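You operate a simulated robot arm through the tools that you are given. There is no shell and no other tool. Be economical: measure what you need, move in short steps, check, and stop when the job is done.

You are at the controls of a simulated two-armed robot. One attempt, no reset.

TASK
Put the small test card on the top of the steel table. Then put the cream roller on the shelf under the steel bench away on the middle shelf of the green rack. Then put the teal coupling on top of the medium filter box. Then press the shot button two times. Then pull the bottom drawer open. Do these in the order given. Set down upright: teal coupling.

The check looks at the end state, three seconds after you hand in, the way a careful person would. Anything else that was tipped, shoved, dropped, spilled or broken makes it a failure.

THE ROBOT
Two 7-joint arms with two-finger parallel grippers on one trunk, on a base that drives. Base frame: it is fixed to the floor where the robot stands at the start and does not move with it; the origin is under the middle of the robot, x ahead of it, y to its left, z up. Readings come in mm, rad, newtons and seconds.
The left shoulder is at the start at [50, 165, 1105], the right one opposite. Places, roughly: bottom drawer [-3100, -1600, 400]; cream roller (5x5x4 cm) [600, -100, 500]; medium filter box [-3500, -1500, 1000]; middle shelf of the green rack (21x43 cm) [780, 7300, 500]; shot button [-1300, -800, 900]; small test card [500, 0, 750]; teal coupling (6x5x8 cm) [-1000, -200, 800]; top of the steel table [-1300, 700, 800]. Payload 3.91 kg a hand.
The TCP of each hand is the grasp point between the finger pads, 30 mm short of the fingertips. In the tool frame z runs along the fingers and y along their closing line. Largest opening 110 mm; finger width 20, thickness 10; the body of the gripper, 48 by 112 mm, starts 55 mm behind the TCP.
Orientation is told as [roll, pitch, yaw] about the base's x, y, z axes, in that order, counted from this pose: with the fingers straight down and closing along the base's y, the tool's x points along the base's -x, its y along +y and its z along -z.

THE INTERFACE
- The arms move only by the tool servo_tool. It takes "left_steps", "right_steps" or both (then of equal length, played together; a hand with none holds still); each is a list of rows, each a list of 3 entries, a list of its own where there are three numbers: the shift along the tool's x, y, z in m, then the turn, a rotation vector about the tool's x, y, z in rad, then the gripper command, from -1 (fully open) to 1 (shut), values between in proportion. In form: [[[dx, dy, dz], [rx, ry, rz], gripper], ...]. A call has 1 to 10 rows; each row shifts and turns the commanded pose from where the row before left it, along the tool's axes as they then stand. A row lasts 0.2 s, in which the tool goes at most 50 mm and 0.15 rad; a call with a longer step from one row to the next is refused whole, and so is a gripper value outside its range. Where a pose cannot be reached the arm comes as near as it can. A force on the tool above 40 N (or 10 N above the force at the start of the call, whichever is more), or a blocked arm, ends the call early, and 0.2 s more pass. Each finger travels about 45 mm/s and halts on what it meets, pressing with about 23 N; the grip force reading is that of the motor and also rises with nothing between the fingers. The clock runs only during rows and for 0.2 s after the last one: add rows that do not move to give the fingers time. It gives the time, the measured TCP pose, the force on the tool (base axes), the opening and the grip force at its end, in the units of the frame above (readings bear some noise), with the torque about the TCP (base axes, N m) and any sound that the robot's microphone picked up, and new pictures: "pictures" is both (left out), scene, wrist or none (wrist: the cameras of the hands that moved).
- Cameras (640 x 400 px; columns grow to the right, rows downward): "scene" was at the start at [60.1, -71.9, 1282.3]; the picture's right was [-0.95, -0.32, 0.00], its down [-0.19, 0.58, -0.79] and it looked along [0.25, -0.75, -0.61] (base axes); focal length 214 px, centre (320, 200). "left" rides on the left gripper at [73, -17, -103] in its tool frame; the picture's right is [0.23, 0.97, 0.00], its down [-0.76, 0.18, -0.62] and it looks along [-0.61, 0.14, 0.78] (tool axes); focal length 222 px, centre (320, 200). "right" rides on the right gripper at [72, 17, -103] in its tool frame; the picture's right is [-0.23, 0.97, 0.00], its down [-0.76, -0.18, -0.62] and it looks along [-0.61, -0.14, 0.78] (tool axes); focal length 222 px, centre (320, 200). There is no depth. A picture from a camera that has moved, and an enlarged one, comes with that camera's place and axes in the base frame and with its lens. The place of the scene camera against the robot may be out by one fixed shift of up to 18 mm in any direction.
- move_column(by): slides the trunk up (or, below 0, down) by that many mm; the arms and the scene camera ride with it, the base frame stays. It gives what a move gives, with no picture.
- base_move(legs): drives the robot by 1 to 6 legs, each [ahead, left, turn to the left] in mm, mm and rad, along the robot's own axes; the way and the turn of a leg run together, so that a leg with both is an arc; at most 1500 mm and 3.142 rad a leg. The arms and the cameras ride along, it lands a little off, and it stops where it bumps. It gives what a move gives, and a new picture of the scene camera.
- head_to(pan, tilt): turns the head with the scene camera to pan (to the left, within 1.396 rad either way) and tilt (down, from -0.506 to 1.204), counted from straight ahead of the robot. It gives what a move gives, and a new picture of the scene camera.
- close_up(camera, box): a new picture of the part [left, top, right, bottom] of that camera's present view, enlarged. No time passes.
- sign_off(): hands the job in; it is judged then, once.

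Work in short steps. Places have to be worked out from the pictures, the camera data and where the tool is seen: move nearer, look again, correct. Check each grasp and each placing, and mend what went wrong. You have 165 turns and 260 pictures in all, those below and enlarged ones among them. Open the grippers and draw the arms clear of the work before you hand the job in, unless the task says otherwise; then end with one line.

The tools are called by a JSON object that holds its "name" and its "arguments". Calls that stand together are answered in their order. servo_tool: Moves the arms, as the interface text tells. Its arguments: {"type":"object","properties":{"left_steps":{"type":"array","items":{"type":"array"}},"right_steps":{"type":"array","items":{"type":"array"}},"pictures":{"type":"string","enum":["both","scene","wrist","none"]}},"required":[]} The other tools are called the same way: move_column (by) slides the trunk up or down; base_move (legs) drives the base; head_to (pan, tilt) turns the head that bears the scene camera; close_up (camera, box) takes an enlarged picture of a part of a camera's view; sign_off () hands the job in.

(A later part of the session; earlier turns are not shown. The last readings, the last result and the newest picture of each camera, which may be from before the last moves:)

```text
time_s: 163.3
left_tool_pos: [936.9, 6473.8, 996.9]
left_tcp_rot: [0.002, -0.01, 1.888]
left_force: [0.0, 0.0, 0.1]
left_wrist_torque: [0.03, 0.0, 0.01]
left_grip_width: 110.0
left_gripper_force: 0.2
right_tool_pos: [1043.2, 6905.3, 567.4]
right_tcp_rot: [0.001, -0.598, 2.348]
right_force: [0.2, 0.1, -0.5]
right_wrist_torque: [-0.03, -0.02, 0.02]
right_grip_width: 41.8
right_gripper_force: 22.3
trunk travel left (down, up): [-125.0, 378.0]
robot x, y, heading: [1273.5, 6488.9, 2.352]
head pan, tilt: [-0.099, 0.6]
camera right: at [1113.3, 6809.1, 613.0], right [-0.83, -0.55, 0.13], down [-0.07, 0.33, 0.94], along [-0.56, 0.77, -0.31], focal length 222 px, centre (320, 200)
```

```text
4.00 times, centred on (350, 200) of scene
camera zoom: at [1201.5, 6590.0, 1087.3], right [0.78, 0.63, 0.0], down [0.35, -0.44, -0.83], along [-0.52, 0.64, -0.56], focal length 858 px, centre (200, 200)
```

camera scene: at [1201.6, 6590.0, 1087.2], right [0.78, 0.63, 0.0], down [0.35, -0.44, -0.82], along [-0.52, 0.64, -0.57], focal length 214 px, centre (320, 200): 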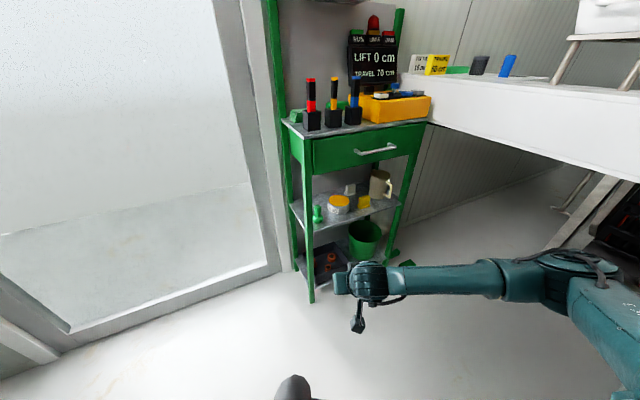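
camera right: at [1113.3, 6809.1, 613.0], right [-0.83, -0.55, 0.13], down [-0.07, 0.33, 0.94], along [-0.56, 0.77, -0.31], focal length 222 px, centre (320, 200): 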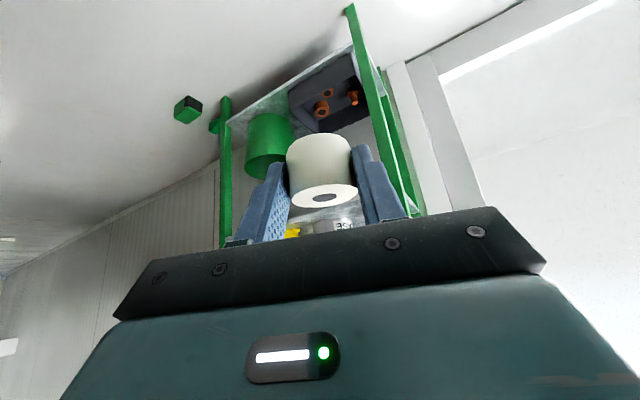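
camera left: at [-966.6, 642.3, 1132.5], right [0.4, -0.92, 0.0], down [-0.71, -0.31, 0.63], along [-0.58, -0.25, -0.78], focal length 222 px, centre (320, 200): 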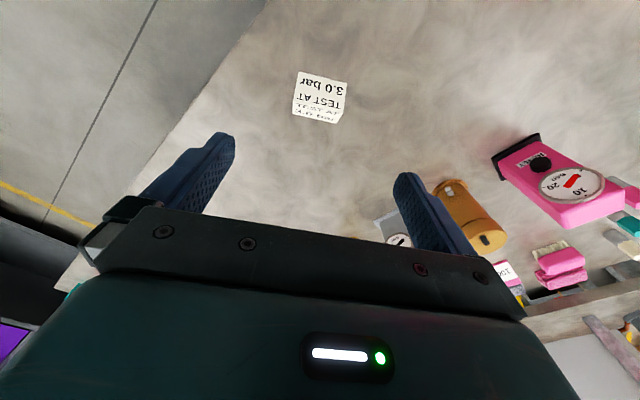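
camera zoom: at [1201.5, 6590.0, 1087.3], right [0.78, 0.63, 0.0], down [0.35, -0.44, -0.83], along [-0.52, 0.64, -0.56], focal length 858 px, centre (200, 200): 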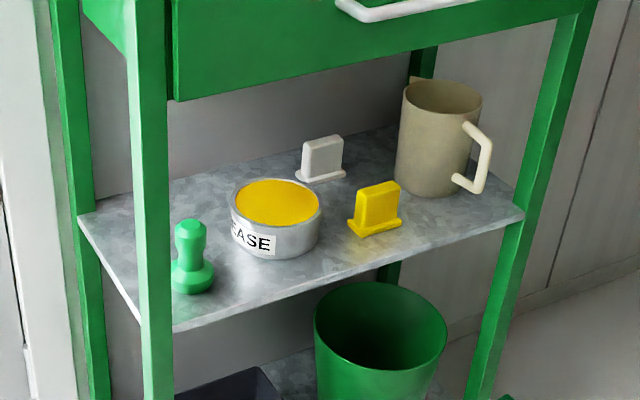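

Free spot: front of the shelf, between the green stamp and the grease tin, about (817,7179). I drive 200 mm toward it and check with the wrist camera.

{"name": "base_move", "arguments": {"legs": [[200, -30, 0]]}}

{"name": "servo_tool", "arguments": {"right_steps": [[[0, 0, 0], [0, 0, 0], 0.8]], "pictures": "wrist"}}

{"name": "close_up", "arguments": {"camera": "scene", "box": [200, 130, 440, 280]}}

```text
time_s: 164.9
left_tool_pos: [816.9, 6636.7, 996.8]
left_tcp_rot: [0.001, -0.011, 1.886]
left_force: [-0.2, -0.4, -0.4]
left_wrist_torque: [-0.02, 0.0, 0.03]
left_grip_width: 110.2
left_gripper_force: 0.0
right_tool_pos: [924.8, 7069.4, 566.8]
right_tcp_rot: [0.001, -0.597, 2.346]
right_force: [-0.3, 0.3, -0.7]
right_wrist_torque: [0.01, 0.0, 0.02]
right_grip_width: 41.9
right_gripper_force: 23.1
trunk travel left (down, up): [-125.0, 378.0]
robot x, y, heading: [1152.9, 6654.0, 2.35]
head pan, tilt: [-0.099, 0.6]
camera scene: at [1082.5, 6753.8, 1087.3], right [0.78, 0.63, 0.0], down [0.35, -0.44, -0.83], along [-0.52, 0.64, -0.56], focal length 214 px, centre (320, 200)
```

scene: 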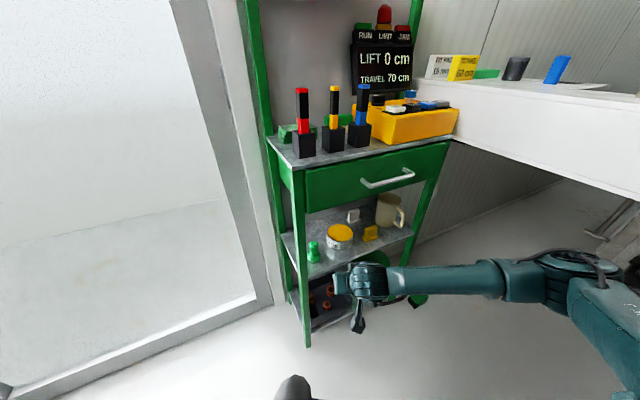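

```text
time_s: 165.3
left_tool_pos: [817.3, 6636.9, 997.0]
left_tcp_rot: [0.001, -0.01, 1.887]
left_force: [-0.4, 0.1, -0.2]
left_wrist_torque: [-0.02, 0.01, -0.01]
left_grip_width: 110.1
left_gripper_force: 0.0
right_tool_pos: [924.2, 7069.9, 566.8]
right_tcp_rot: [-0.001, -0.597, 2.345]
right_force: [0.2, -0.1, -1.1]
right_wrist_torque: [-0.02, -0.01, -0.02]
right_grip_width: 41.7
right_gripper_force: 22.9
trunk travel left (down, up): [-125.0, 378.0]
robot x, y, heading: [1155.1, 6652.2, 2.344]
head pan, tilt: [-0.099, 0.6]
camera right: at [994.8, 6973.1, 613.0], right [-0.83, -0.55, 0.13], down [-0.07, 0.32, 0.94], along [-0.56, 0.77, -0.31], focal length 222 px, centre (320, 200)
```

right: 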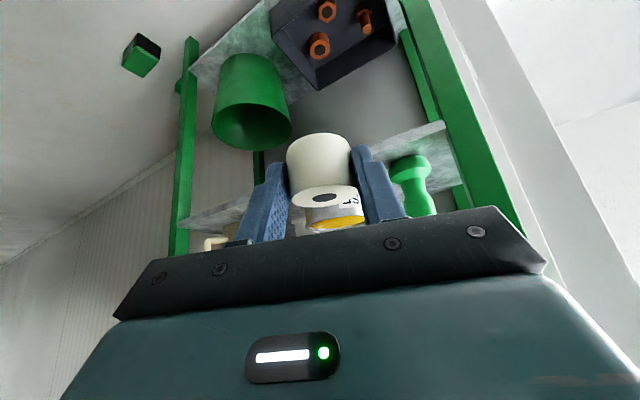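

```text
2.67 times, centred on (320, 205) of scene
camera zoom: at [1082.4, 6753.8, 1087.3], right [0.78, 0.63, 0.0], down [0.35, -0.44, -0.83], along [-0.52, 0.64, -0.56], focal length 572 px, centre (320, 187)
```

zoom: 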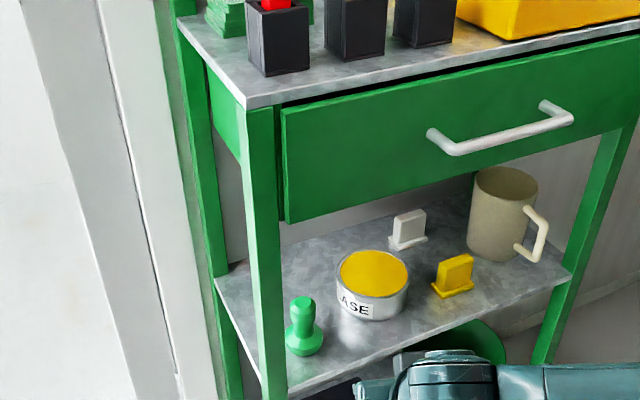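

The free spot is narrow, so I turn the hand 0.2 rad more (finger gaps then ~10 mm to stamp and tin) and move to a pre-place pose about 60 mm short of (800,7169).

{"name": "servo_tool", "arguments": {"right_steps": [[[0, 0, 0], [0.0565, 0, 0.0825], 0.8], [[0, 0, 0], [0.0565, 0, 0.0825], 0.8], [[-0.022, 0.0165, 0.0151], [0, 0, 0], 0.8], [[-0.022, 0.0165, 0.0151], [0, 0, 0], 0.8], [[-0.022, 0.0165, 0.0151], [0, 0, 0], 0.8], [[0, 0, 0], [0, 0, 0], 0.8]], "pictures": "wrist"}}

{"name": "close_up", "arguments": {"camera": "scene", "box": [260, 180, 420, 280]}}

```text
time_s: 166.7
left_tool_pos: [816.5, 6637.6, 997.8]
left_tcp_rot: [0.003, -0.01, 1.887]
left_force: [0.6, 0.3, -0.4]
left_wrist_torque: [0.03, 0.01, 0.01]
left_grip_width: 109.7
left_gripper_force: 0.0
right_tool_pos: [838.6, 7108.5, 568.1]
right_tcp_rot: [-0.001, -0.596, 2.146]
right_force: [-0.2, 0.0, -1.0]
right_wrist_torque: [0.0, -0.05, 0.0]
right_grip_width: 42.1
right_gripper_force: 23.0
trunk travel left (down, up): [-125.0, 378.0]
robot x, y, heading: [1153.1, 6650.0, 2.348]
head pan, tilt: [-0.099, 0.6]
camera right: at [888.8, 7000.9, 613.7], right [-0.92, -0.37, 0.13], down [0.0, 0.33, 0.94], along [-0.39, 0.87, -0.31], focal length 222 px, centre (320, 200)
```

right: 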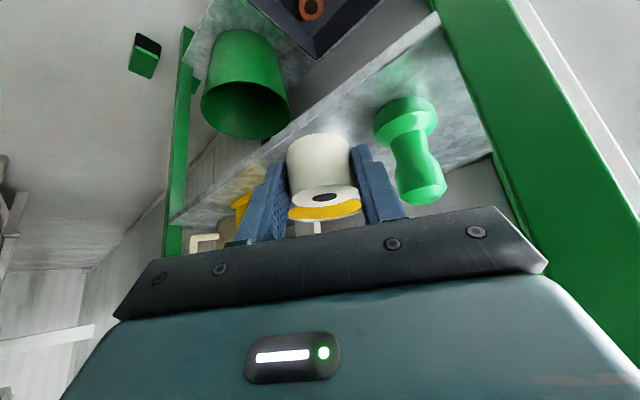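

```text
4.00 times, centred on (340, 230) of scene
camera zoom: at [1082.4, 6753.8, 1087.3], right [0.78, 0.63, 0.0], down [0.35, -0.44, -0.83], along [-0.52, 0.64, -0.56], focal length 858 px, centre (240, 80)
```

zoom: 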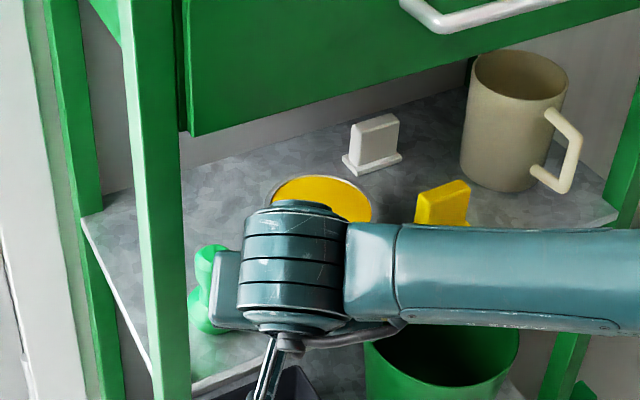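

Positions agree between cameras; I move the final 50 mm forward, 3 mm right, still 33 mm above the shelf.

{"name": "servo_tool", "arguments": {"right_steps": [[[-0.0206, -0.0015, 0.0141], [0, 0, 0], 0.8], [[-0.0206, -0.0015, 0.0141], [0, 0, 0], 0.8], [[0.0085, 0, 0.0124], [0, 0, 0], 0.8], [[0, 0, 0], [0, 0, 0], 0.8]], "pictures": "wrist"}}

{"name": "close_up", "arguments": {"camera": "scene", "box": [260, 180, 420, 280]}}

```text
time_s: 167.7
left_tool_pos: [817.0, 6638.3, 996.9]
left_tcp_rot: [0.001, -0.01, 1.887]
left_force: [-0.2, 0.1, -0.1]
left_wrist_torque: [-0.02, -0.01, -0.02]
left_grip_width: 109.7
left_gripper_force: 0.1
right_tool_pos: [814.1, 7152.1, 553.0]
right_tcp_rot: [0.0, -0.595, 2.147]
right_force: [-0.6, 0.0, -0.8]
right_wrist_torque: [-0.01, -0.01, -0.01]
right_grip_width: 41.9
right_gripper_force: 22.9
trunk travel left (down, up): [-125.0, 378.0]
robot x, y, heading: [1155.6, 6655.3, 2.343]
head pan, tilt: [-0.099, 0.6]
camera right: at [864.4, 7043.9, 598.4], right [-0.92, -0.37, 0.13], down [0.0, 0.33, 0.94], along [-0.39, 0.87, -0.31], focal length 222 px, centre (320, 200)
```

right: 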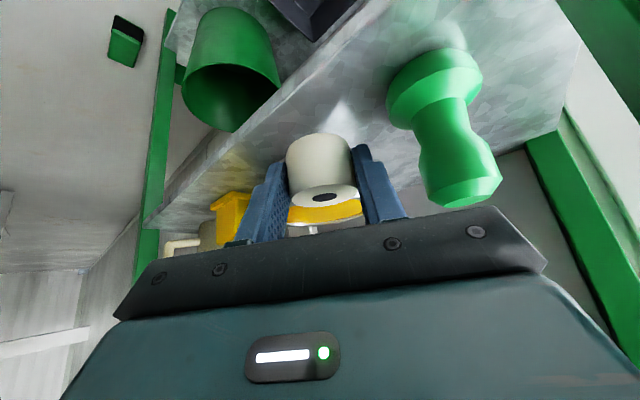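

```text
4.00 times, centred on (340, 230) of scene
camera zoom: at [1082.4, 6753.8, 1087.3], right [0.78, 0.63, 0.0], down [0.35, -0.44, -0.83], along [-0.52, 0.64, -0.56], focal length 858 px, centre (240, 80)
```

zoom: 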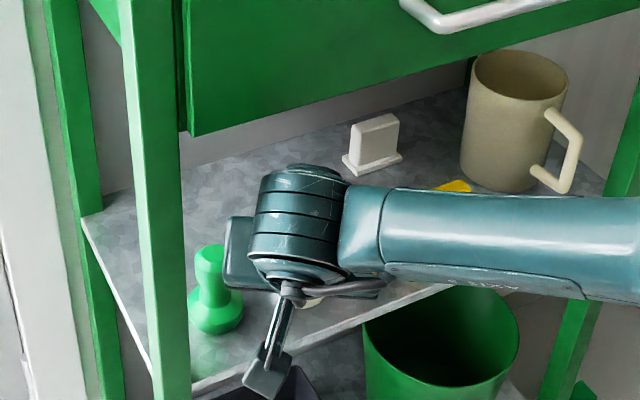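

The stamp's knob is close to the gripper's left edge, so I shift 8 mm right (tool -y) before lowering the last bit.

{"name": "servo_tool", "arguments": {"right_steps": [[[0, -0.008, 0], [0, 0, 0], 0.8], [[0.004, 0, 0.0058], [0, 0, 0], 0.8], [[0.0034, 0, 0.005], [0, 0, 0], 0.8], [[0, 0, 0], [0, 0, 0], 0.8]], "pictures": "wrist"}}

{"name": "close_up", "arguments": {"camera": "right", "box": [220, 60, 540, 260]}}

```text
time_s: 168.7
left_tool_pos: [816.7, 6638.0, 997.1]
left_tcp_rot: [0.001, -0.009, 1.887]
left_force: [0.0, -0.6, 0.1]
left_wrist_torque: [-0.01, 0.02, -0.01]
left_grip_width: 109.7
left_gripper_force: 0.2
right_tool_pos: [821.3, 7157.2, 538.5]
right_tcp_rot: [0.0, -0.596, 2.146]
right_force: [-0.1, 0.6, -0.4]
right_wrist_torque: [0.0, 0.01, 0.0]
right_grip_width: 42.2
right_gripper_force: 22.5
trunk travel left (down, up): [-125.0, 378.0]
robot x, y, heading: [1153.0, 6655.2, 2.347]
head pan, tilt: [-0.099, 0.6]
camera right: at [871.5, 7048.6, 583.9], right [-0.92, -0.37, 0.13], down [0.0, 0.33, 0.94], along [-0.39, 0.87, -0.31], focal length 222 px, centre (320, 200)
```

right: 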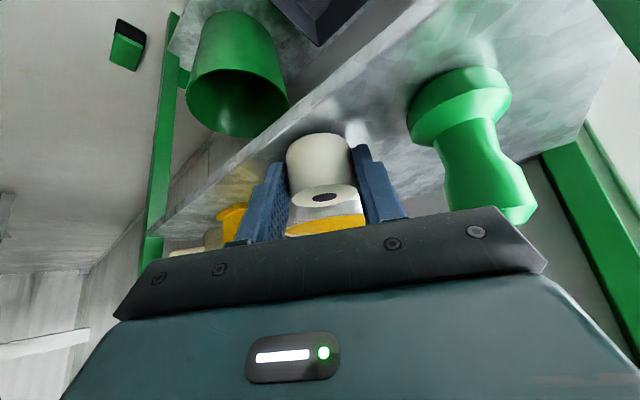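

```text
2.00 times, centred on (380, 160) of right
camera zoom: at [871.5, 7048.6, 583.9], right [-0.92, -0.37, 0.13], down [0.0, 0.33, 0.94], along [-0.39, 0.87, -0.31], focal length 444 px, centre (200, 280)
```

zoom: 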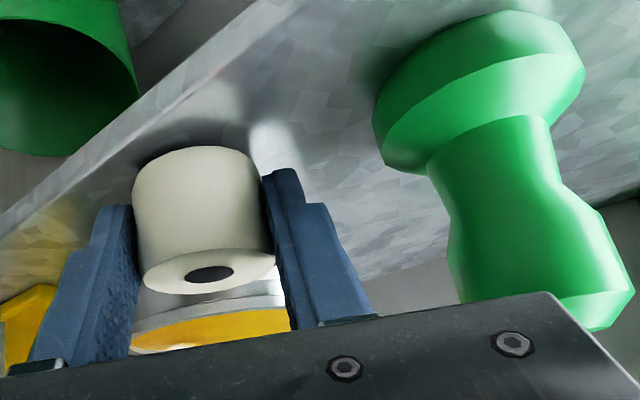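

No contact, and the roller is a few mm above the shelf, inside the edge. I lower in 2 mm steps.

{"name": "servo_tool", "arguments": {"right_steps": [[[0.0011, 0, 0.0017], [0, 0, 0], 0.8], [[0.0011, 0, 0.0017], [0, 0, 0], 0.8], [[0, 0, 0], [0, 0, 0], 0.8]], "pictures": "none"}}

```text
time_s: 169.5
left_tool_pos: [817.4, 6635.9, 996.9]
left_tcp_rot: [0.0, -0.011, 1.886]
left_force: [0.1, 0.2, -0.5]
left_wrist_torque: [0.02, 0.0, 0.0]
left_grip_width: 109.8
left_gripper_force: 0.0
right_tool_pos: [820.1, 7158.5, 534.0]
right_tcp_rot: [0.001, -0.594, 2.146]
right_force: [0.2, 0.2, -0.6]
right_wrist_torque: [0.0, -0.01, 0.01]
right_grip_width: 41.9
right_gripper_force: 22.9
trunk travel left (down, up): [-125.0, 378.0]
robot x, y, heading: [1154.7, 6652.2, 2.35]
head pan, tilt: [-0.099, 0.6]
```

{"name": "servo_tool", "arguments": {"right_steps": [[[0.0011, 0, 0.0017], [0, 0, 0], 0.8], [[0.0011, 0, 0.0017], [0, 0, 0], 0.8], [[0, 0, 0], [0, 0, 0], 0.8]], "pictures": "wrist"}}

```text
time_s: 170.3
left_tool_pos: [817.4, 6636.7, 997.8]
left_tcp_rot: [0.002, -0.012, 1.886]
left_force: [-0.1, 1.0, -1.2]
left_wrist_torque: [-0.01, 0.0, 0.03]
left_grip_width: 109.9
left_gripper_force: 0.1
right_tool_pos: [820.2, 7158.7, 533.5]
right_tcp_rot: [0.002, -0.602, 2.146]
right_force: [2.2, -0.9, 13.0]
right_wrist_torque: [-0.03, 0.0, 0.02]
right_grip_width: 41.8
right_gripper_force: 22.4
trunk travel left (down, up): [-125.0, 378.0]
robot x, y, heading: [1157.3, 6653.4, 2.349]
head pan, tilt: [-0.099, 0.6]
camera right: at [870.6, 7049.0, 578.3], right [-0.92, -0.37, 0.13], down [0.0, 0.33, 0.94], along [-0.39, 0.87, -0.3], focal length 222 px, centre (320, 200)
```

right: 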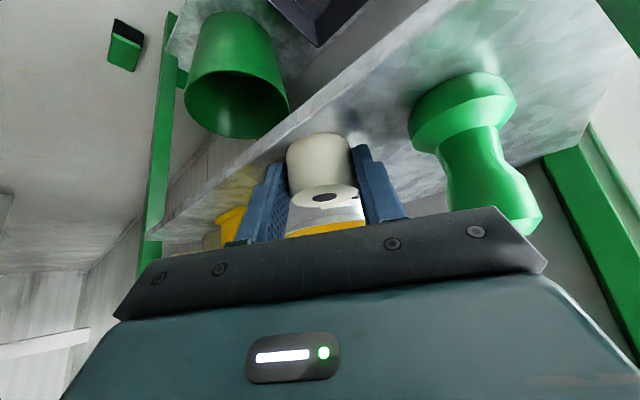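

Contact at 13 N, evenly loaded. I ease off 2 mm, open slightly (54 mm), and back out along the finger axis.

{"name": "servo_tool", "arguments": {"right_steps": [[[-0.0014, 0, -0.002], [0, 0, 0], 0.8], [[0, 0, 0], [0, 0, 0], 0.02], [[0, 0, 0], [0, 0, 0], 0.02], [[0, 0, 0], [0, 0, 0], 0.02], [[0, 0, -0.01], [0, 0, 0], 0.02], [[0, 0, -0.02], [0, 0, 0], 0.02], [[0, 0, -0.02], [0, 0, 0], 0.02], [[0, 0, 0], [0, 0, 0], 0.02]], "pictures": "wrist"}}

```text
time_s: 172.1
left_tool_pos: [817.1, 6636.6, 997.1]
left_tcp_rot: [0.0, -0.011, 1.884]
left_force: [0.2, 0.4, -0.2]
left_wrist_torque: [0.01, 0.01, -0.01]
left_grip_width: 109.9
left_gripper_force: 0.1
right_tool_pos: [836.5, 7134.9, 573.8]
right_tcp_rot: [0.0, -0.597, 2.148]
right_force: [0.0, -0.5, -0.1]
right_wrist_torque: [0.01, 0.01, -0.02]
right_grip_width: 54.0
right_gripper_force: 0.1
trunk travel left (down, up): [-125.0, 378.0]
robot x, y, heading: [1155.4, 6657.6, 2.352]
head pan, tilt: [-0.099, 0.6]
camera right: at [887.2, 7025.8, 620.2], right [-0.92, -0.37, 0.13], down [0.0, 0.33, 0.94], along [-0.39, 0.87, -0.31], focal length 222 px, centre (320, 200)
```

right: 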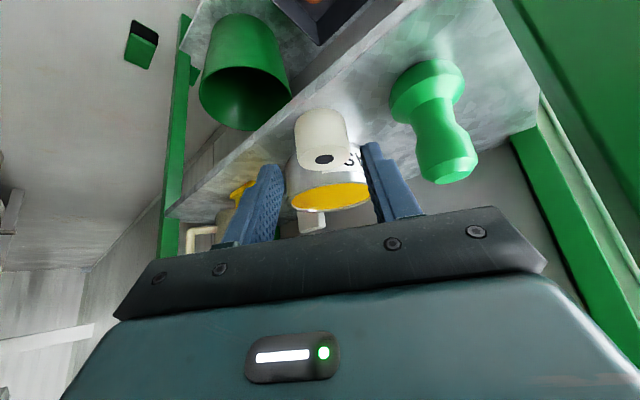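

The roller stands on the middle shelf, nothing touched. I withdraw the hand and back away, then look to confirm.

{"name": "servo_tool", "arguments": {"right_steps": [[[0.025, 0, -0.017], [0, 0, 0], 0.02], [[0.025, 0, -0.017], [0, 0, 0], 0.02], [[0.025, 0, -0.017], [0, 0, 0], 0.02]], "pictures": "none"}}

{"name": "base_move", "arguments": {"legs": [[-330, 0, 0]]}}

{"name": "close_up", "arguments": {"camera": "scene", "box": [280, 130, 440, 230]}}

```text
time_s: 172.9
left_tool_pos: [817.4, 6637.0, 997.4]
left_tcp_rot: [0.003, -0.01, 1.886]
left_force: [0.4, -0.9, -0.2]
left_wrist_torque: [-0.01, 0.03, 0.03]
left_grip_width: 110.2
left_gripper_force: 0.0
right_tool_pos: [884.4, 7057.9, 574.4]
right_tcp_rot: [-0.001, -0.597, 2.145]
right_force: [0.2, 0.3, 0.7]
right_wrist_torque: [-0.06, 0.01, -0.03]
right_grip_width: 54.0
right_gripper_force: 0.0
trunk travel left (down, up): [-125.0, 378.0]
robot x, y, heading: [1155.7, 6654.9, 2.346]
head pan, tilt: [-0.099, 0.6]
```

```text
time_s: 175.1
left_tool_pos: [1047.0, 6400.6, 997.0]
left_tcp_rot: [0.002, -0.012, 1.891]
left_force: [-0.4, 0.3, -0.3]
left_wrist_torque: [-0.01, -0.03, 0.03]
left_grip_width: 110.0
left_gripper_force: 0.1
right_tool_pos: [1113.7, 6822.5, 574.2]
right_tcp_rot: [0.0, -0.597, 2.151]
right_force: [0.3, -0.4, -0.3]
right_wrist_torque: [-0.04, 0.01, -0.04]
right_grip_width: 53.8
right_gripper_force: 0.0
trunk travel left (down, up): [-125.0, 378.0]
robot x, y, heading: [1386.6, 6420.1, 2.352]
head pan, tilt: [-0.099, 0.6]
camera scene: at [1312.9, 6519.5, 1087.3], right [0.78, 0.63, 0.0], down [0.36, -0.44, -0.83], along [-0.52, 0.64, -0.56], focal length 214 px, centre (320, 200)
```

scene: 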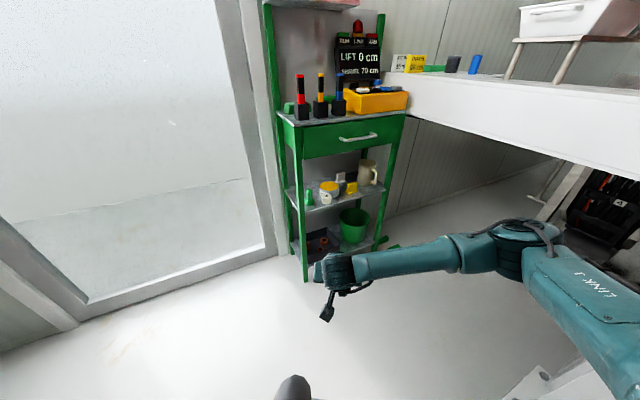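

```text
4.00 times, centred on (360, 180) of scene
camera zoom: at [1312.9, 6519.5, 1087.3], right [0.78, 0.63, 0.0], down [0.36, -0.44, -0.83], along [-0.52, 0.64, -0.56], focal length 858 px, centre (160, 280)
```

zoom: 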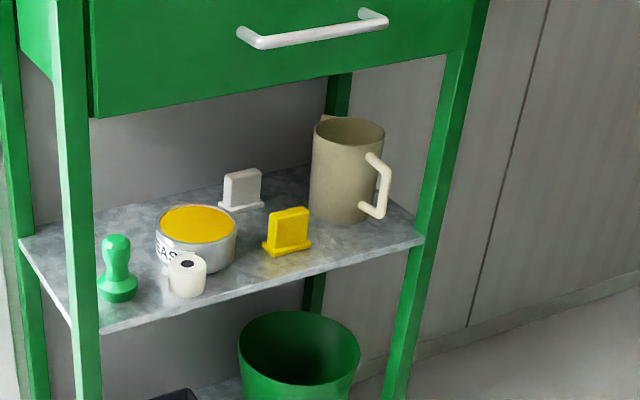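

Roller confirmed upright on the middle shelf. I raise the trunk, turn round and drive back down the corridor.

{"name": "move_column", "arguments": {"by": 200}}

{"name": "base_move", "arguments": {"legs": [[0, 0, 1.98], [870, -140, 0], [1300, -53, 0], [1300, -53, 0], [830, 50, 0], [830, 50, 0]]}}

```text
time_s: 177.3
left_tool_pos: [1048.4, 6403.5, 1197.3]
left_tcp_rot: [0.002, -0.011, 1.892]
left_force: [-0.1, 0.1, -0.7]
left_wrist_torque: [-0.01, -0.01, -0.02]
left_grip_width: 109.8
left_gripper_force: 0.1
right_tool_pos: [1113.7, 6823.0, 774.6]
right_tcp_rot: [0.0, -0.595, 2.151]
right_force: [0.4, 0.0, 0.5]
right_wrist_torque: [-0.01, -0.05, 0.0]
right_grip_width: 53.9
right_gripper_force: 0.1
trunk travel left (down, up): [-325.0, 178.0]
robot x, y, heading: [1384.4, 6420.7, 2.355]
head pan, tilt: [-0.099, 0.6]
```

```text
time_s: 183.8
left_tool_pos: [1460.5, 5993.4, 1200.0]
left_tcp_rot: [-0.002, -0.032, -2.405]
left_force: [-0.1, 0.2, -0.1]
left_wrist_torque: [-0.04, -0.02, -0.02]
left_grip_width: 110.3
left_gripper_force: 0.1
right_tool_pos: [1045.0, 5882.0, 776.2]
right_tcp_rot: [0.002, -0.601, -2.152]
right_force: [-0.3, -0.2, 0.5]
right_wrist_torque: [0.0, -0.04, -0.03]
right_grip_width: 53.9
right_gripper_force: 0.1
trunk travel left (down, up): [-325.0, 178.0]
robot x, y, heading: [1307.7, 6285.1, -1.946]
head pan, tilt: [-0.099, 0.6]
stopped in leg 2: the robot was blocked; the commanded pose is now the measured one
camera scene: at [1259.4, 6200.3, 1288.1], right [-0.89, 0.46, 0.0], down [0.26, 0.5, -0.83], along [-0.38, -0.74, -0.56], focal length 214 px, centre (320, 200)
```

scene: 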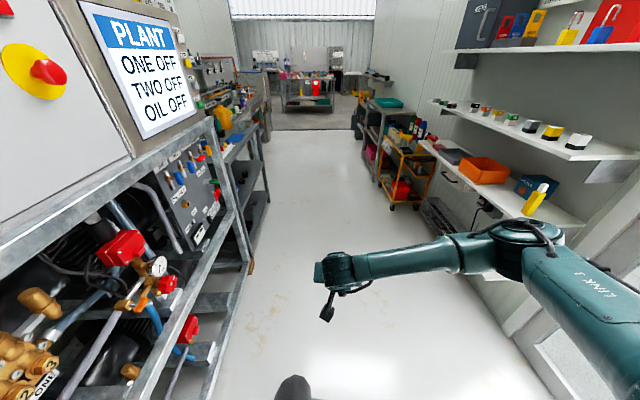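

Blocked: my left elbow met the control-panel rack, so the corridor is too tight this way round. I step back and to the right, turn so I face up the corridor as when I came, and will reverse along the proven path.

{"name": "base_move", "arguments": {"legs": [[-60, -60, 0], [-60, -90, 0], [0, 0, -3.137]]}}

```text
time_s: 193.0
left_tool_pos: [1052.3, 6756.8, 1198.1]
left_tcp_rot: [-0.003, -0.023, 0.748]
left_force: [-0.5, 0.4, -0.4]
left_wrist_torque: [-0.01, -0.01, 0.0]
left_grip_width: 110.2
left_gripper_force: 0.0
right_tool_pos: [1466.3, 6870.8, 774.0]
right_tcp_rot: [-0.001, -0.596, 1.002]
right_force: [-1.0, -1.5, -0.4]
right_wrist_torque: [-0.03, -0.01, 0.0]
right_grip_width: 54.0
right_gripper_force: 0.0
trunk travel left (down, up): [-325.0, 178.0]
robot x, y, heading: [1209.2, 6455.8, 1.204]
head pan, tilt: [-0.099, 0.6]
camera scene: at [1263.0, 6572.4, 1287.3], right [0.89, -0.45, 0.0], down [-0.25, -0.5, -0.83], along [0.37, 0.74, -0.56], focal length 214 px, centre (320, 200)
```

scene: 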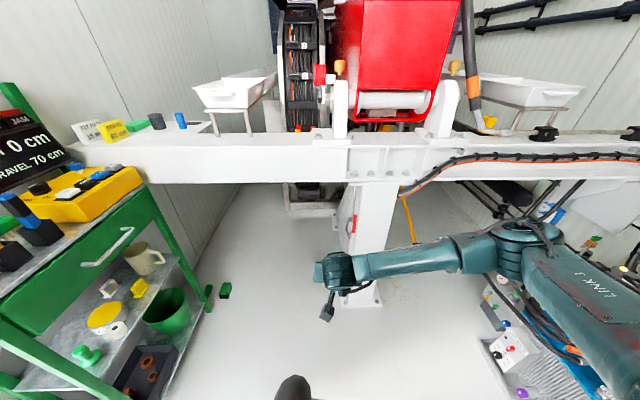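

Now I reverse along the proven path back to the hall.

{"name": "base_move", "arguments": {"legs": [[-837, 30, 0], [-1303, 68, 0], [-1302, 68, 0], [-831, -70, 0], [-831, -70, 0]]}}

```text
time_s: 217.9
left_tool_pos: [-790.9, 1973.8, 1199.0]
left_tcp_rot: [-0.004, -0.025, 0.755]
left_force: [0.2, -0.3, 0.1]
left_wrist_torque: [0.02, -0.01, -0.01]
left_grip_width: 110.2
left_gripper_force: 0.1
right_tool_pos: [-375.8, 2090.0, 773.7]
right_tcp_rot: [-0.002, -0.594, 1.009]
right_force: [-1.1, -0.2, 0.6]
right_wrist_torque: [-0.01, -0.01, 0.0]
right_grip_width: 53.9
right_gripper_force: 0.1
trunk travel left (down, up): [-325.0, 178.0]
robot x, y, heading: [-631.5, 1673.4, 1.212]
head pan, tilt: [-0.099, 0.6]
camera scene: at [-578.6, 1791.9, 1287.3], right [0.9, -0.44, 0.0], down [-0.25, -0.51, -0.83], along [0.37, 0.74, -0.56], focal length 214 px, centre (320, 200)
```

scene: 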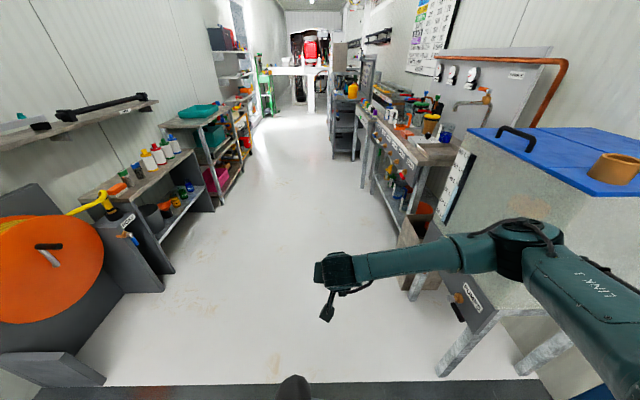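

Back in the hall. I bring the right hand up and level again, then turn and drive round to the front of the steel table to find the teal coupling.

{"name": "servo_tool", "arguments": {"right_steps": [[[-0.0105, -0.0265, -0.0328], [0, 0, 0], -1], [[-0.0105, -0.0265, -0.0328], [0, 0, 0], -1], [[-0.0105, -0.0265, -0.0328], [0, 0, 0], -1], [[-0.0105, -0.0265, -0.0328], [0, 0, 0], -1], [[-0.0105, -0.0265, -0.0328], [0, 0, 0], -1], [[-0.0105, -0.0265, -0.0328], [0, 0, 0], -1], [[-0.0105, -0.0265, -0.0328], [0, 0, 0], -1], [[-0.0105, -0.0265, -0.0328], [0, 0, 0], -1], [[-0.0105, -0.0265, -0.0328], [0, 0, 0], -1], [[-0.0105, -0.0265, -0.0328], [0, 0, 0], -1]], "pictures": "none"}}

{"name": "servo_tool", "arguments": {"right_steps": [[[0, 0, 0], [0, 0.15, 0], -1], [[0, 0, 0], [0, 0.15, 0], -1], [[0, 0, 0], [0, 0.15, 0], -1], [[0, 0, 0], [0, 0.145, 0], -1], [[0, 0, 0], [0, 0, -0.1], -1], [[0, 0, 0], [0, 0, -0.1], -1]], "pictures": "none"}}

{"name": "base_move", "arguments": {"legs": [[0, 0, 1.54], [-720, 484, 0], [-317, 800, 0]]}}

```text
time_s: 220.1
left_tool_pos: [-790.5, 1974.2, 1199.8]
left_tcp_rot: [-0.003, -0.025, 0.755]
left_force: [-0.2, 0.5, 0.2]
left_wrist_torque: [-0.02, -0.01, 0.01]
left_grip_width: 110.0
left_gripper_force: 0.1
right_tool_pos: [-203.7, 1866.5, 1104.4]
right_tcp_rot: [-0.003, -0.595, 1.011]
right_force: [0.2, 0.2, 0.1]
right_wrist_torque: [-0.02, 0.02, 0.0]
right_grip_width: 110.0
right_gripper_force: 0.1
trunk travel left (down, up): [-325.0, 178.0]
robot x, y, heading: [-628.7, 1675.5, 1.21]
head pan, tilt: [-0.099, 0.6]
```

```text
time_s: 221.5
left_tool_pos: [-789.9, 1974.7, 1198.1]
left_tcp_rot: [-0.003, -0.024, 0.754]
left_force: [-0.2, -0.7, 0.3]
left_wrist_torque: [-0.01, 0.01, -0.01]
left_grip_width: 109.9
left_gripper_force: 0.0
right_tool_pos: [-205.2, 1866.6, 1104.3]
right_tcp_rot: [0.002, 0.0, 1.209]
right_force: [0.1, -0.1, 0.7]
right_wrist_torque: [0.01, -0.03, 0.0]
right_grip_width: 110.1
right_gripper_force: 0.0
trunk travel left (down, up): [-325.0, 178.0]
robot x, y, heading: [-629.4, 1679.7, 1.21]
head pan, tilt: [-0.099, 0.6]
```

```text
time_s: 234.1
left_tool_pos: [-419.7, -52.4, 1198.5]
left_tcp_rot: [-0.004, -0.024, 2.331]
left_force: [0.0, 0.3, -0.1]
left_wrist_torque: [0.02, 0.0, 0.0]
left_grip_width: 110.1
left_gripper_force: 0.1
right_tool_pos: [-315.2, 534.4, 1104.1]
right_tcp_rot: [-0.003, -0.001, 2.787]
right_force: [-0.5, 0.0, 0.2]
right_wrist_torque: [0.01, -0.06, 0.01]
right_grip_width: 110.1
right_gripper_force: 0.0
trunk travel left (down, up): [-325.0, 178.0]
robot x, y, heading: [-120.7, 104.8, 2.789]
head pan, tilt: [-0.099, 0.6]
camera scene: at [-224.9, 167.7, 1287.3], right [0.44, 0.9, 0.0], down [0.51, -0.25, -0.83], along [-0.74, 0.36, -0.56], focal length 214 px, centre (320, 200)
```

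scene: 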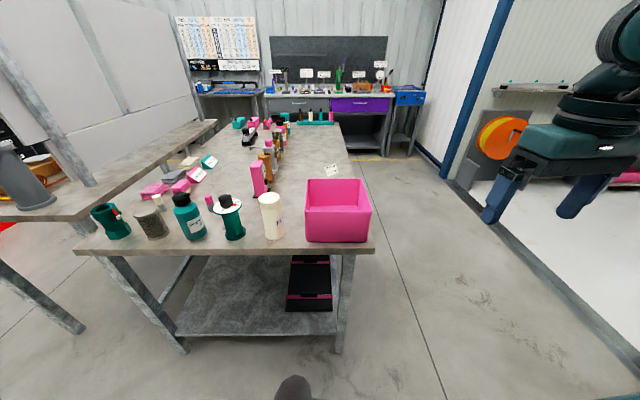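

Good view of the whole table. Close-up of the left end with the teal things.

{"name": "close_up", "arguments": {"camera": "scene", "box": [80, 150, 300, 260]}}

{"name": "close_up", "arguments": {"camera": "scene", "box": [160, 20, 440, 180]}}

```text
2.91 times, centred on (190, 205) of scene
camera zoom: at [-224.9, 167.7, 1287.3], right [0.44, 0.9, 0.0], down [0.51, -0.25, -0.83], along [-0.74, 0.36, -0.56], focal length 624 px, centre (698, 186)
```

zoom: 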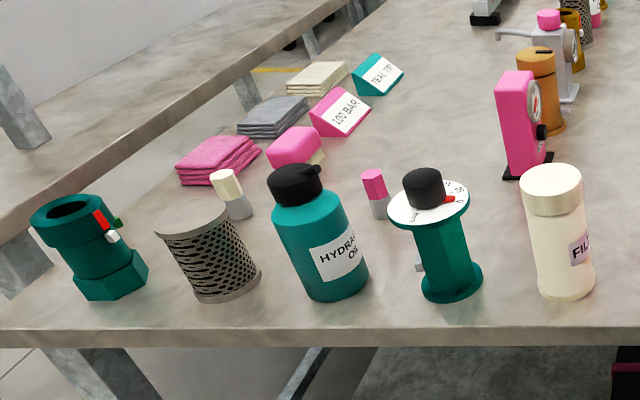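

```text
2.29 times, centred on (300, 100) of scene
camera zoom: at [-224.9, 167.7, 1287.3], right [0.44, 0.9, 0.0], down [0.51, -0.25, -0.83], along [-0.74, 0.36, -0.56], focal length 490 px, centre (366, 429)
```

zoom: 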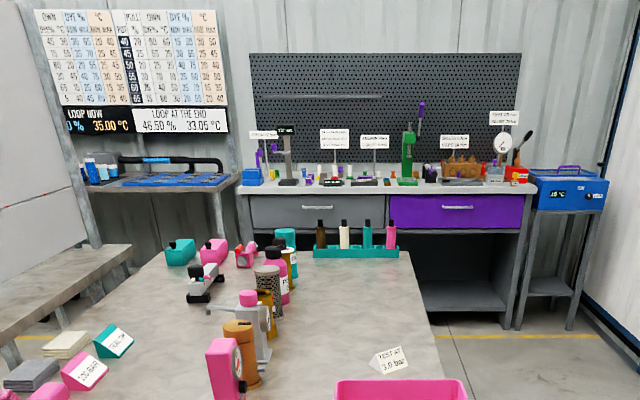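

The leftmost teal hex piece with red tag, about (-977,-196) on the table, is the teal coupling. I move so that it lies ahead-left of me, for the left hand.

{"name": "base_move", "arguments": {"legs": [[0, 400, -0.04], [240, 0, 0]]}}

{"name": "head_to", "arguments": {"pan": 0.3, "tilt": 0.85}}

```text
time_s: 237.9
left_tool_pos: [-795.1, -314.6, 1198.0]
left_tcp_rot: [-0.006, -0.025, 2.289]
left_force: [-0.4, 0.3, 0.6]
left_wrist_torque: [-0.02, -0.02, 0.01]
left_grip_width: 110.0
left_gripper_force: 0.2
right_tool_pos: [-664.6, 265.2, 1105.4]
right_tcp_rot: [-0.001, -0.001, 2.74]
right_force: [0.1, 0.3, 0.3]
right_wrist_torque: [0.02, -0.01, -0.01]
right_grip_width: 110.1
right_gripper_force: 0.1
trunk travel left (down, up): [-325.0, 178.0]
robot x, y, heading: [-493.4, -163.9, 2.744]
head pan, tilt: [-0.099, 0.6]
camera scene: at [-591.5, -103.7, 1287.2], right [0.48, 0.88, 0.0], down [0.5, -0.27, -0.82], along [-0.72, 0.39, -0.57], focal length 214 px, centre (320, 200)
```

scene: 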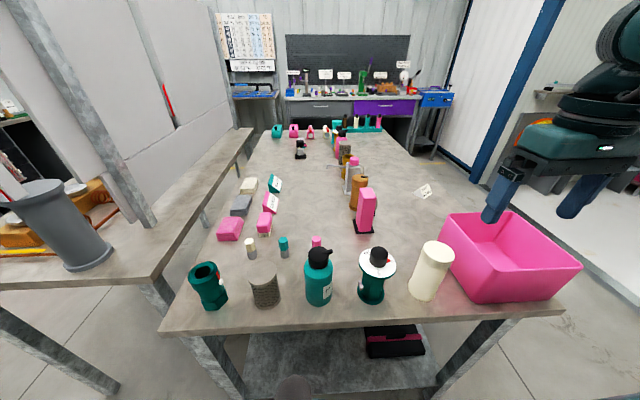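

```text
time_s: 238.8
left_tool_pos: [-795.0, -314.7, 1198.4]
left_tcp_rot: [-0.005, -0.025, 2.289]
left_force: [0.6, 0.8, -0.6]
left_wrist_torque: [-0.01, -0.01, 0.01]
left_grip_width: 110.2
left_gripper_force: 0.0
right_tool_pos: [-664.6, 266.7, 1105.3]
right_tcp_rot: [-0.004, -0.001, 2.74]
right_force: [-0.4, -0.1, 0.1]
right_wrist_torque: [-0.01, 0.01, 0.02]
right_grip_width: 109.8
right_gripper_force: 0.1
trunk travel left (down, up): [-325.0, 178.0]
robot x, y, heading: [-492.7, -168.6, 2.744]
head pan, tilt: [0.3, 0.85]
camera scene: at [-591.2, -138.4, 1266.4], right [0.1, 1.0, 0.0], down [0.75, -0.07, -0.66], along [-0.66, 0.07, -0.75], focal length 214 px, centre (320, 200)
```

scene: 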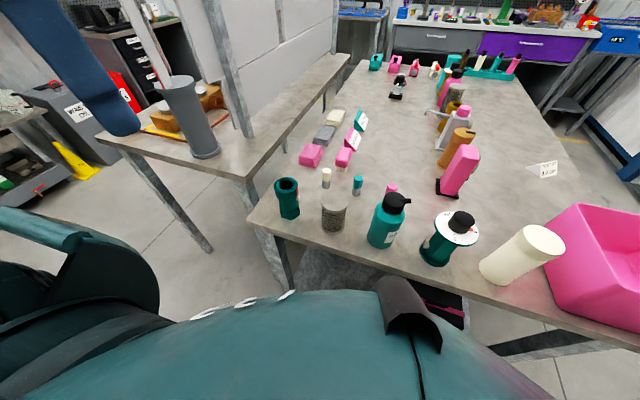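

Close-up of the coupling from here to see where its stubs are.

{"name": "close_up", "arguments": {"camera": "scene", "box": [240, 150, 360, 240]}}

```text
4.44 times, centred on (300, 195) of scene
camera zoom: at [-591.2, -138.4, 1266.4], right [0.1, 1.0, 0.0], down [0.75, -0.07, -0.66], along [-0.66, 0.07, -0.75], focal length 953 px, centre (409, 222)
```

zoom: 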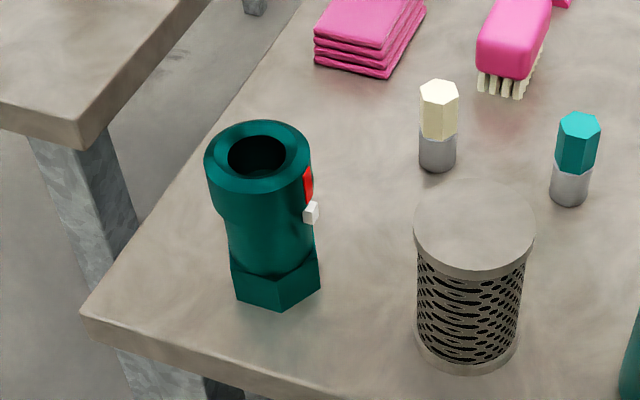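

The stubs are on its right (+y) side, so I close along base x. I turn the left hand to yaw 1.57 and bring it above the coupling.

{"name": "servo_tool", "arguments": {"left_steps": [[[0, 0, 0], [0, 0, 0.144], -1], [[0, 0, 0], [0, 0, 0.144], -1], [[0, 0, 0], [0, 0, 0.144], -1], [[0, 0, 0], [0, 0, 0.144], -1], [[0, 0, 0], [0, 0, 0.144], -1], [[-0.025, 0.036, 0.0], [0, 0, 0], -1], [[-0.025, 0.036, 0.0], [0, 0, 0], -1], [[-0.02, 0.036, 0.02], [0, 0, 0], -1], [[0, 0.03, 0.03], [0, 0, 0], -1], [[0, 0, 0.0], [0, 0, 0], -1]]}}

```text
time_s: 241.0
left_tool_pos: [-883.6, -210.6, 1130.2]
left_tcp_rot: [0.014, -0.023, 1.569]
left_force: [0.3, 0.9, 0.7]
left_wrist_torque: [0.01, -0.02, 0.03]
left_grip_width: 110.2
left_gripper_force: 0.0
left hand out of reach, approached as far as the arm can: row 5, 6, 7, 8, 9
right_tool_pos: [-664.1, 265.9, 1104.5]
right_tcp_rot: [-0.003, -0.003, 2.74]
right_force: [-0.6, -0.6, 0.3]
right_wrist_torque: [-0.01, 0.01, -0.01]
right_grip_width: 110.1
right_gripper_force: 0.1
trunk travel left (down, up): [-325.0, 178.0]
robot x, y, heading: [-492.6, -168.1, 2.748]
head pan, tilt: [0.3, 0.85]
camera scene: at [-591.1, -138.5, 1266.4], right [0.1, 1.0, 0.0], down [0.75, -0.07, -0.66], along [-0.66, 0.07, -0.75], focal length 214 px, centre (320, 200)
camera left: at [-866.7, -284.0, 1231.4], right [-0.97, -0.23, 0.01], down [-0.17, 0.75, 0.64], along [-0.15, 0.62, -0.77], focal length 222 px, centre (320, 200)
```

scene: 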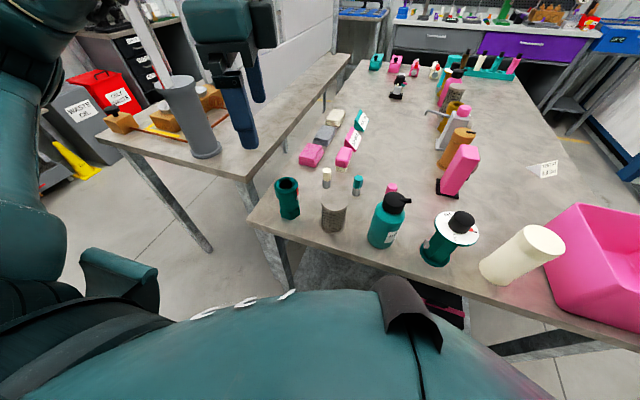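
left: 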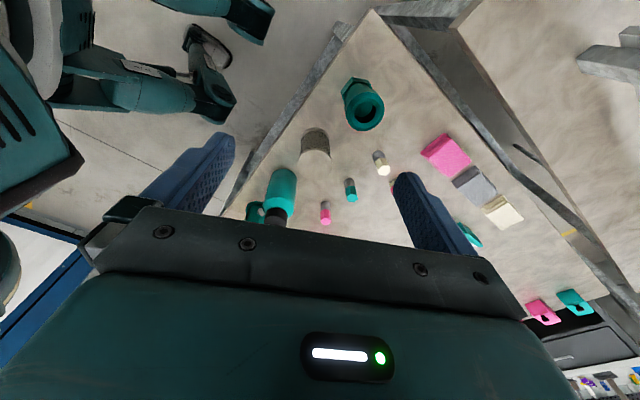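

The arm's yaw limit bites, so I use yaw 1.9 instead (still clear of the stubs) and move above the coupling at about (-960,-195).

{"name": "servo_tool", "arguments": {"left_steps": [[[0, 0, 0], [0, 0, -0.11], -1], [[0, 0, 0], [0, 0, -0.11], -1], [[0, 0, 0], [0, 0, -0.11], -1], [[-0.01, 0.0168, 0.02], [0, 0, 0], -1], [[-0.01, 0.0168, 0.02], [0, 0, 0], -1], [[-0.01, 0.0168, 0.02], [0, 0, 0], -1], [[-0.01, 0.0168, 0.02], [0, 0, 0], -1], [[0, 0, 0], [0, 0, 0], -1]]}}

```text
time_s: 242.8
left_tool_pos: [-961.4, -192.9, 1050.3]
left_tcp_rot: [0.004, -0.025, 1.897]
left_force: [-0.3, 0.7, 0.3]
left_wrist_torque: [0.02, 0.04, -0.02]
left_grip_width: 110.1
left_gripper_force: 0.0
right_tool_pos: [-664.1, 266.9, 1105.3]
right_tcp_rot: [-0.002, -0.002, 2.741]
right_force: [0.0, -0.2, 1.1]
right_wrist_torque: [-0.01, -0.02, 0.02]
right_grip_width: 109.8
right_gripper_force: 0.1
trunk travel left (down, up): [-325.0, 178.0]
robot x, y, heading: [-488.5, -168.4, 2.735]
head pan, tilt: [0.3, 0.85]
camera scene: at [-591.1, -138.5, 1266.4], right [0.1, 1.0, 0.0], down [0.75, -0.07, -0.66], along [-0.66, 0.07, -0.75], focal length 214 px, centre (320, 200)
camera left: at [-921.4, -256.6, 1151.2], right [-0.85, -0.53, 0.0], down [-0.4, 0.65, 0.64], along [-0.34, 0.55, -0.77], focal length 222 px, centre (320, 200)
```

scene: 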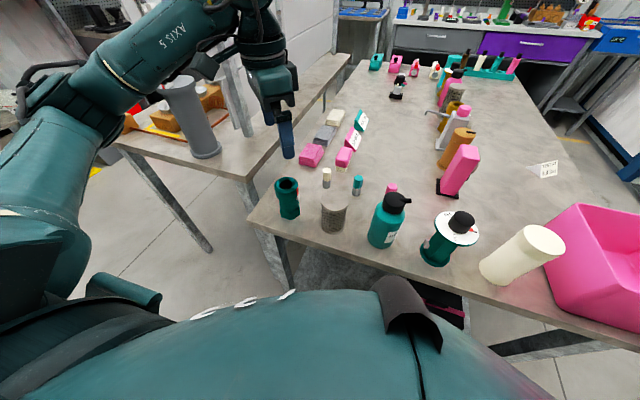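
left: 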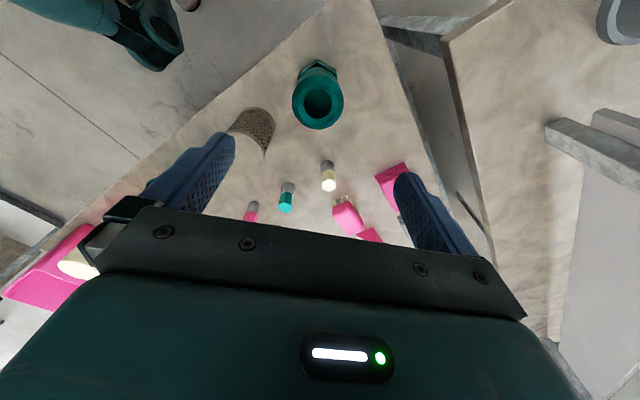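

Coupling is right below the TCP. I descend 100 mm and look.

{"name": "servo_tool", "arguments": {"left_steps": [[[0, 0, 0.035], [0, 0.012, 0], -1], [[0, 0, 0.035], [0, 0.012, 0], -1], [[0, 0, 0.03], [0, 0, 0], -1], [[0, 0, 0], [0, 0, 0], -1]], "pictures": "wrist"}}

{"name": "close_up", "arguments": {"camera": "scene", "box": [220, 100, 380, 240]}}

```text
time_s: 243.8
left_tool_pos: [-962.0, -192.5, 951.2]
left_tcp_rot: [0.006, 0.001, 1.898]
left_force: [-0.5, 0.1, -0.3]
left_wrist_torque: [0.01, 0.02, 0.0]
left_grip_width: 110.1
left_gripper_force: 0.1
right_tool_pos: [-665.2, 266.2, 1105.2]
right_tcp_rot: [-0.002, -0.001, 2.741]
right_force: [0.4, 0.3, 0.1]
right_wrist_torque: [0.03, 0.0, 0.0]
right_grip_width: 110.0
right_gripper_force: 0.0
trunk travel left (down, up): [-325.0, 178.0]
robot x, y, heading: [-489.2, -165.1, 2.745]
head pan, tilt: [0.3, 0.85]
camera left: at [-922.2, -254.3, 1053.6], right [-0.85, -0.53, 0.01], down [-0.41, 0.67, 0.62], along [-0.33, 0.53, -0.78], focal length 222 px, centre (320, 200)
```

left: 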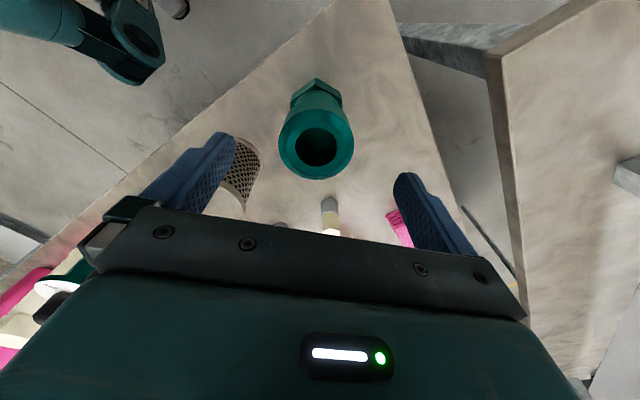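

```text
2.86 times, centred on (300, 170) of scene
camera zoom: at [-591.2, -138.4, 1266.4], right [0.1, 1.0, 0.0], down [0.75, -0.07, -0.66], along [-0.66, 0.07, -0.75], focal length 613 px, centre (377, 286)
```

zoom: 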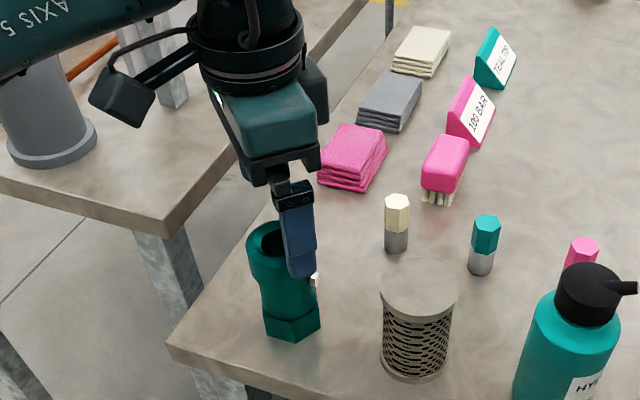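

Well aligned; I descend 88 mm around the coupling.

{"name": "servo_tool", "arguments": {"left_steps": [[[-0.003, -0.002, 0.03], [0, 0, 0], -1], [[0, 0, 0.03], [0, 0, 0], -1], [[0, 0, 0.028], [0, 0, 0], -1], [[0, 0, 0], [0, 0, 0], -1]], "pictures": "wrist"}}

{"name": "close_up", "arguments": {"camera": "scene", "box": [220, 130, 380, 240]}}

```text
time_s: 244.8
left_tool_pos: [-962.4, -188.5, 863.0]
left_tcp_rot: [0.006, 0.0, 1.897]
left_force: [0.3, -0.3, -0.4]
left_wrist_torque: [0.01, 0.0, -0.02]
left_grip_width: 110.2
left_gripper_force: 0.0
right_tool_pos: [-665.2, 266.3, 1105.4]
right_tcp_rot: [-0.002, 0.0, 2.741]
right_force: [0.0, 0.1, -0.1]
right_wrist_torque: [-0.01, 0.01, 0.01]
right_grip_width: 109.9
right_gripper_force: 0.1
trunk travel left (down, up): [-325.0, 178.0]
robot x, y, heading: [-489.5, -166.8, 2.741]
head pan, tilt: [0.3, 0.85]
camera left: at [-922.4, -249.7, 966.7], right [-0.85, -0.53, 0.01], down [-0.41, 0.67, 0.62], along [-0.33, 0.53, -0.78], focal length 222 px, centre (320, 200)
```

left: 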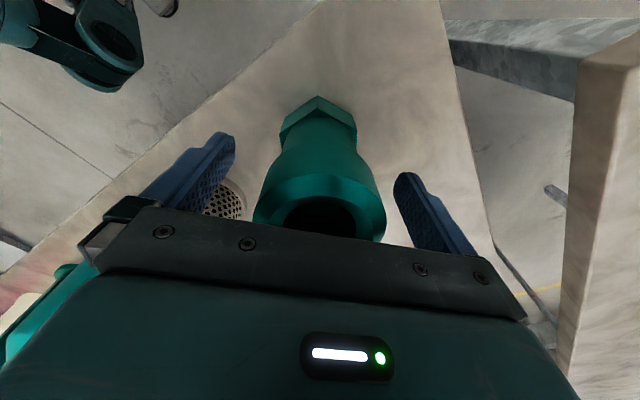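

```text
3.64 times, centred on (300, 185) of scene
camera zoom: at [-591.2, -138.5, 1266.4], right [0.1, 1.0, 0.0], down [0.75, -0.07, -0.66], along [-0.66, 0.07, -0.75], focal length 780 px, centre (393, 254)
```

zoom: 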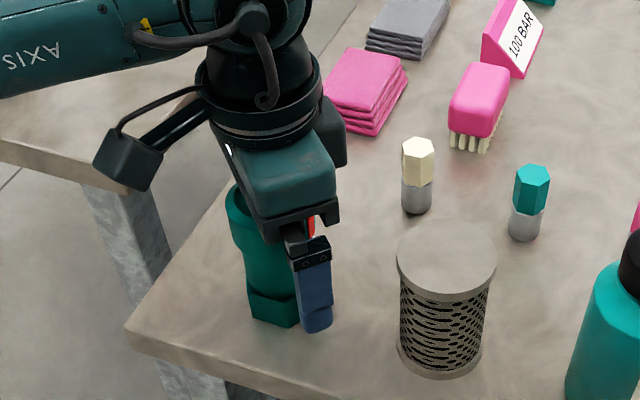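

Fingers straddle it. I close gently.

{"name": "servo_tool", "arguments": {"left_steps": [[[0, 0, 0], [0, 0, 0], -0.4], [[0, 0, 0], [0, 0, 0], -0.1], [[0, 0, 0], [0, 0, 0], 0.2], [[0, 0, 0], [0, 0, 0], 0.5], [[0, 0, 0], [0, 0, 0], 0.5]], "pictures": "wrist"}}

```text
time_s: 246.0
left_tool_pos: [-960.6, -187.2, 864.5]
left_tcp_rot: [0.005, 0.001, 1.896]
left_force: [0.8, 1.1, -0.3]
left_wrist_torque: [0.03, -0.02, -0.01]
left_grip_width: 55.7
left_gripper_force: 22.9
right_tool_pos: [-664.6, 265.9, 1104.7]
right_tcp_rot: [-0.002, -0.001, 2.74]
right_force: [0.6, 0.6, -0.3]
right_wrist_torque: [-0.01, 0.02, 0.02]
right_grip_width: 110.2
right_gripper_force: 0.0
trunk travel left (down, up): [-325.0, 178.0]
robot x, y, heading: [-490.2, -169.9, 2.744]
head pan, tilt: [0.3, 0.85]
camera left: at [-922.2, -249.6, 967.2], right [-0.85, -0.53, 0.01], down [-0.41, 0.67, 0.62], along [-0.33, 0.53, -0.78], focal length 222 px, centre (320, 200)
```

left: 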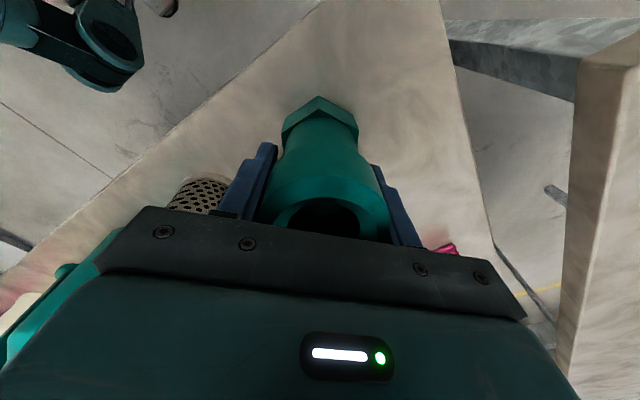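

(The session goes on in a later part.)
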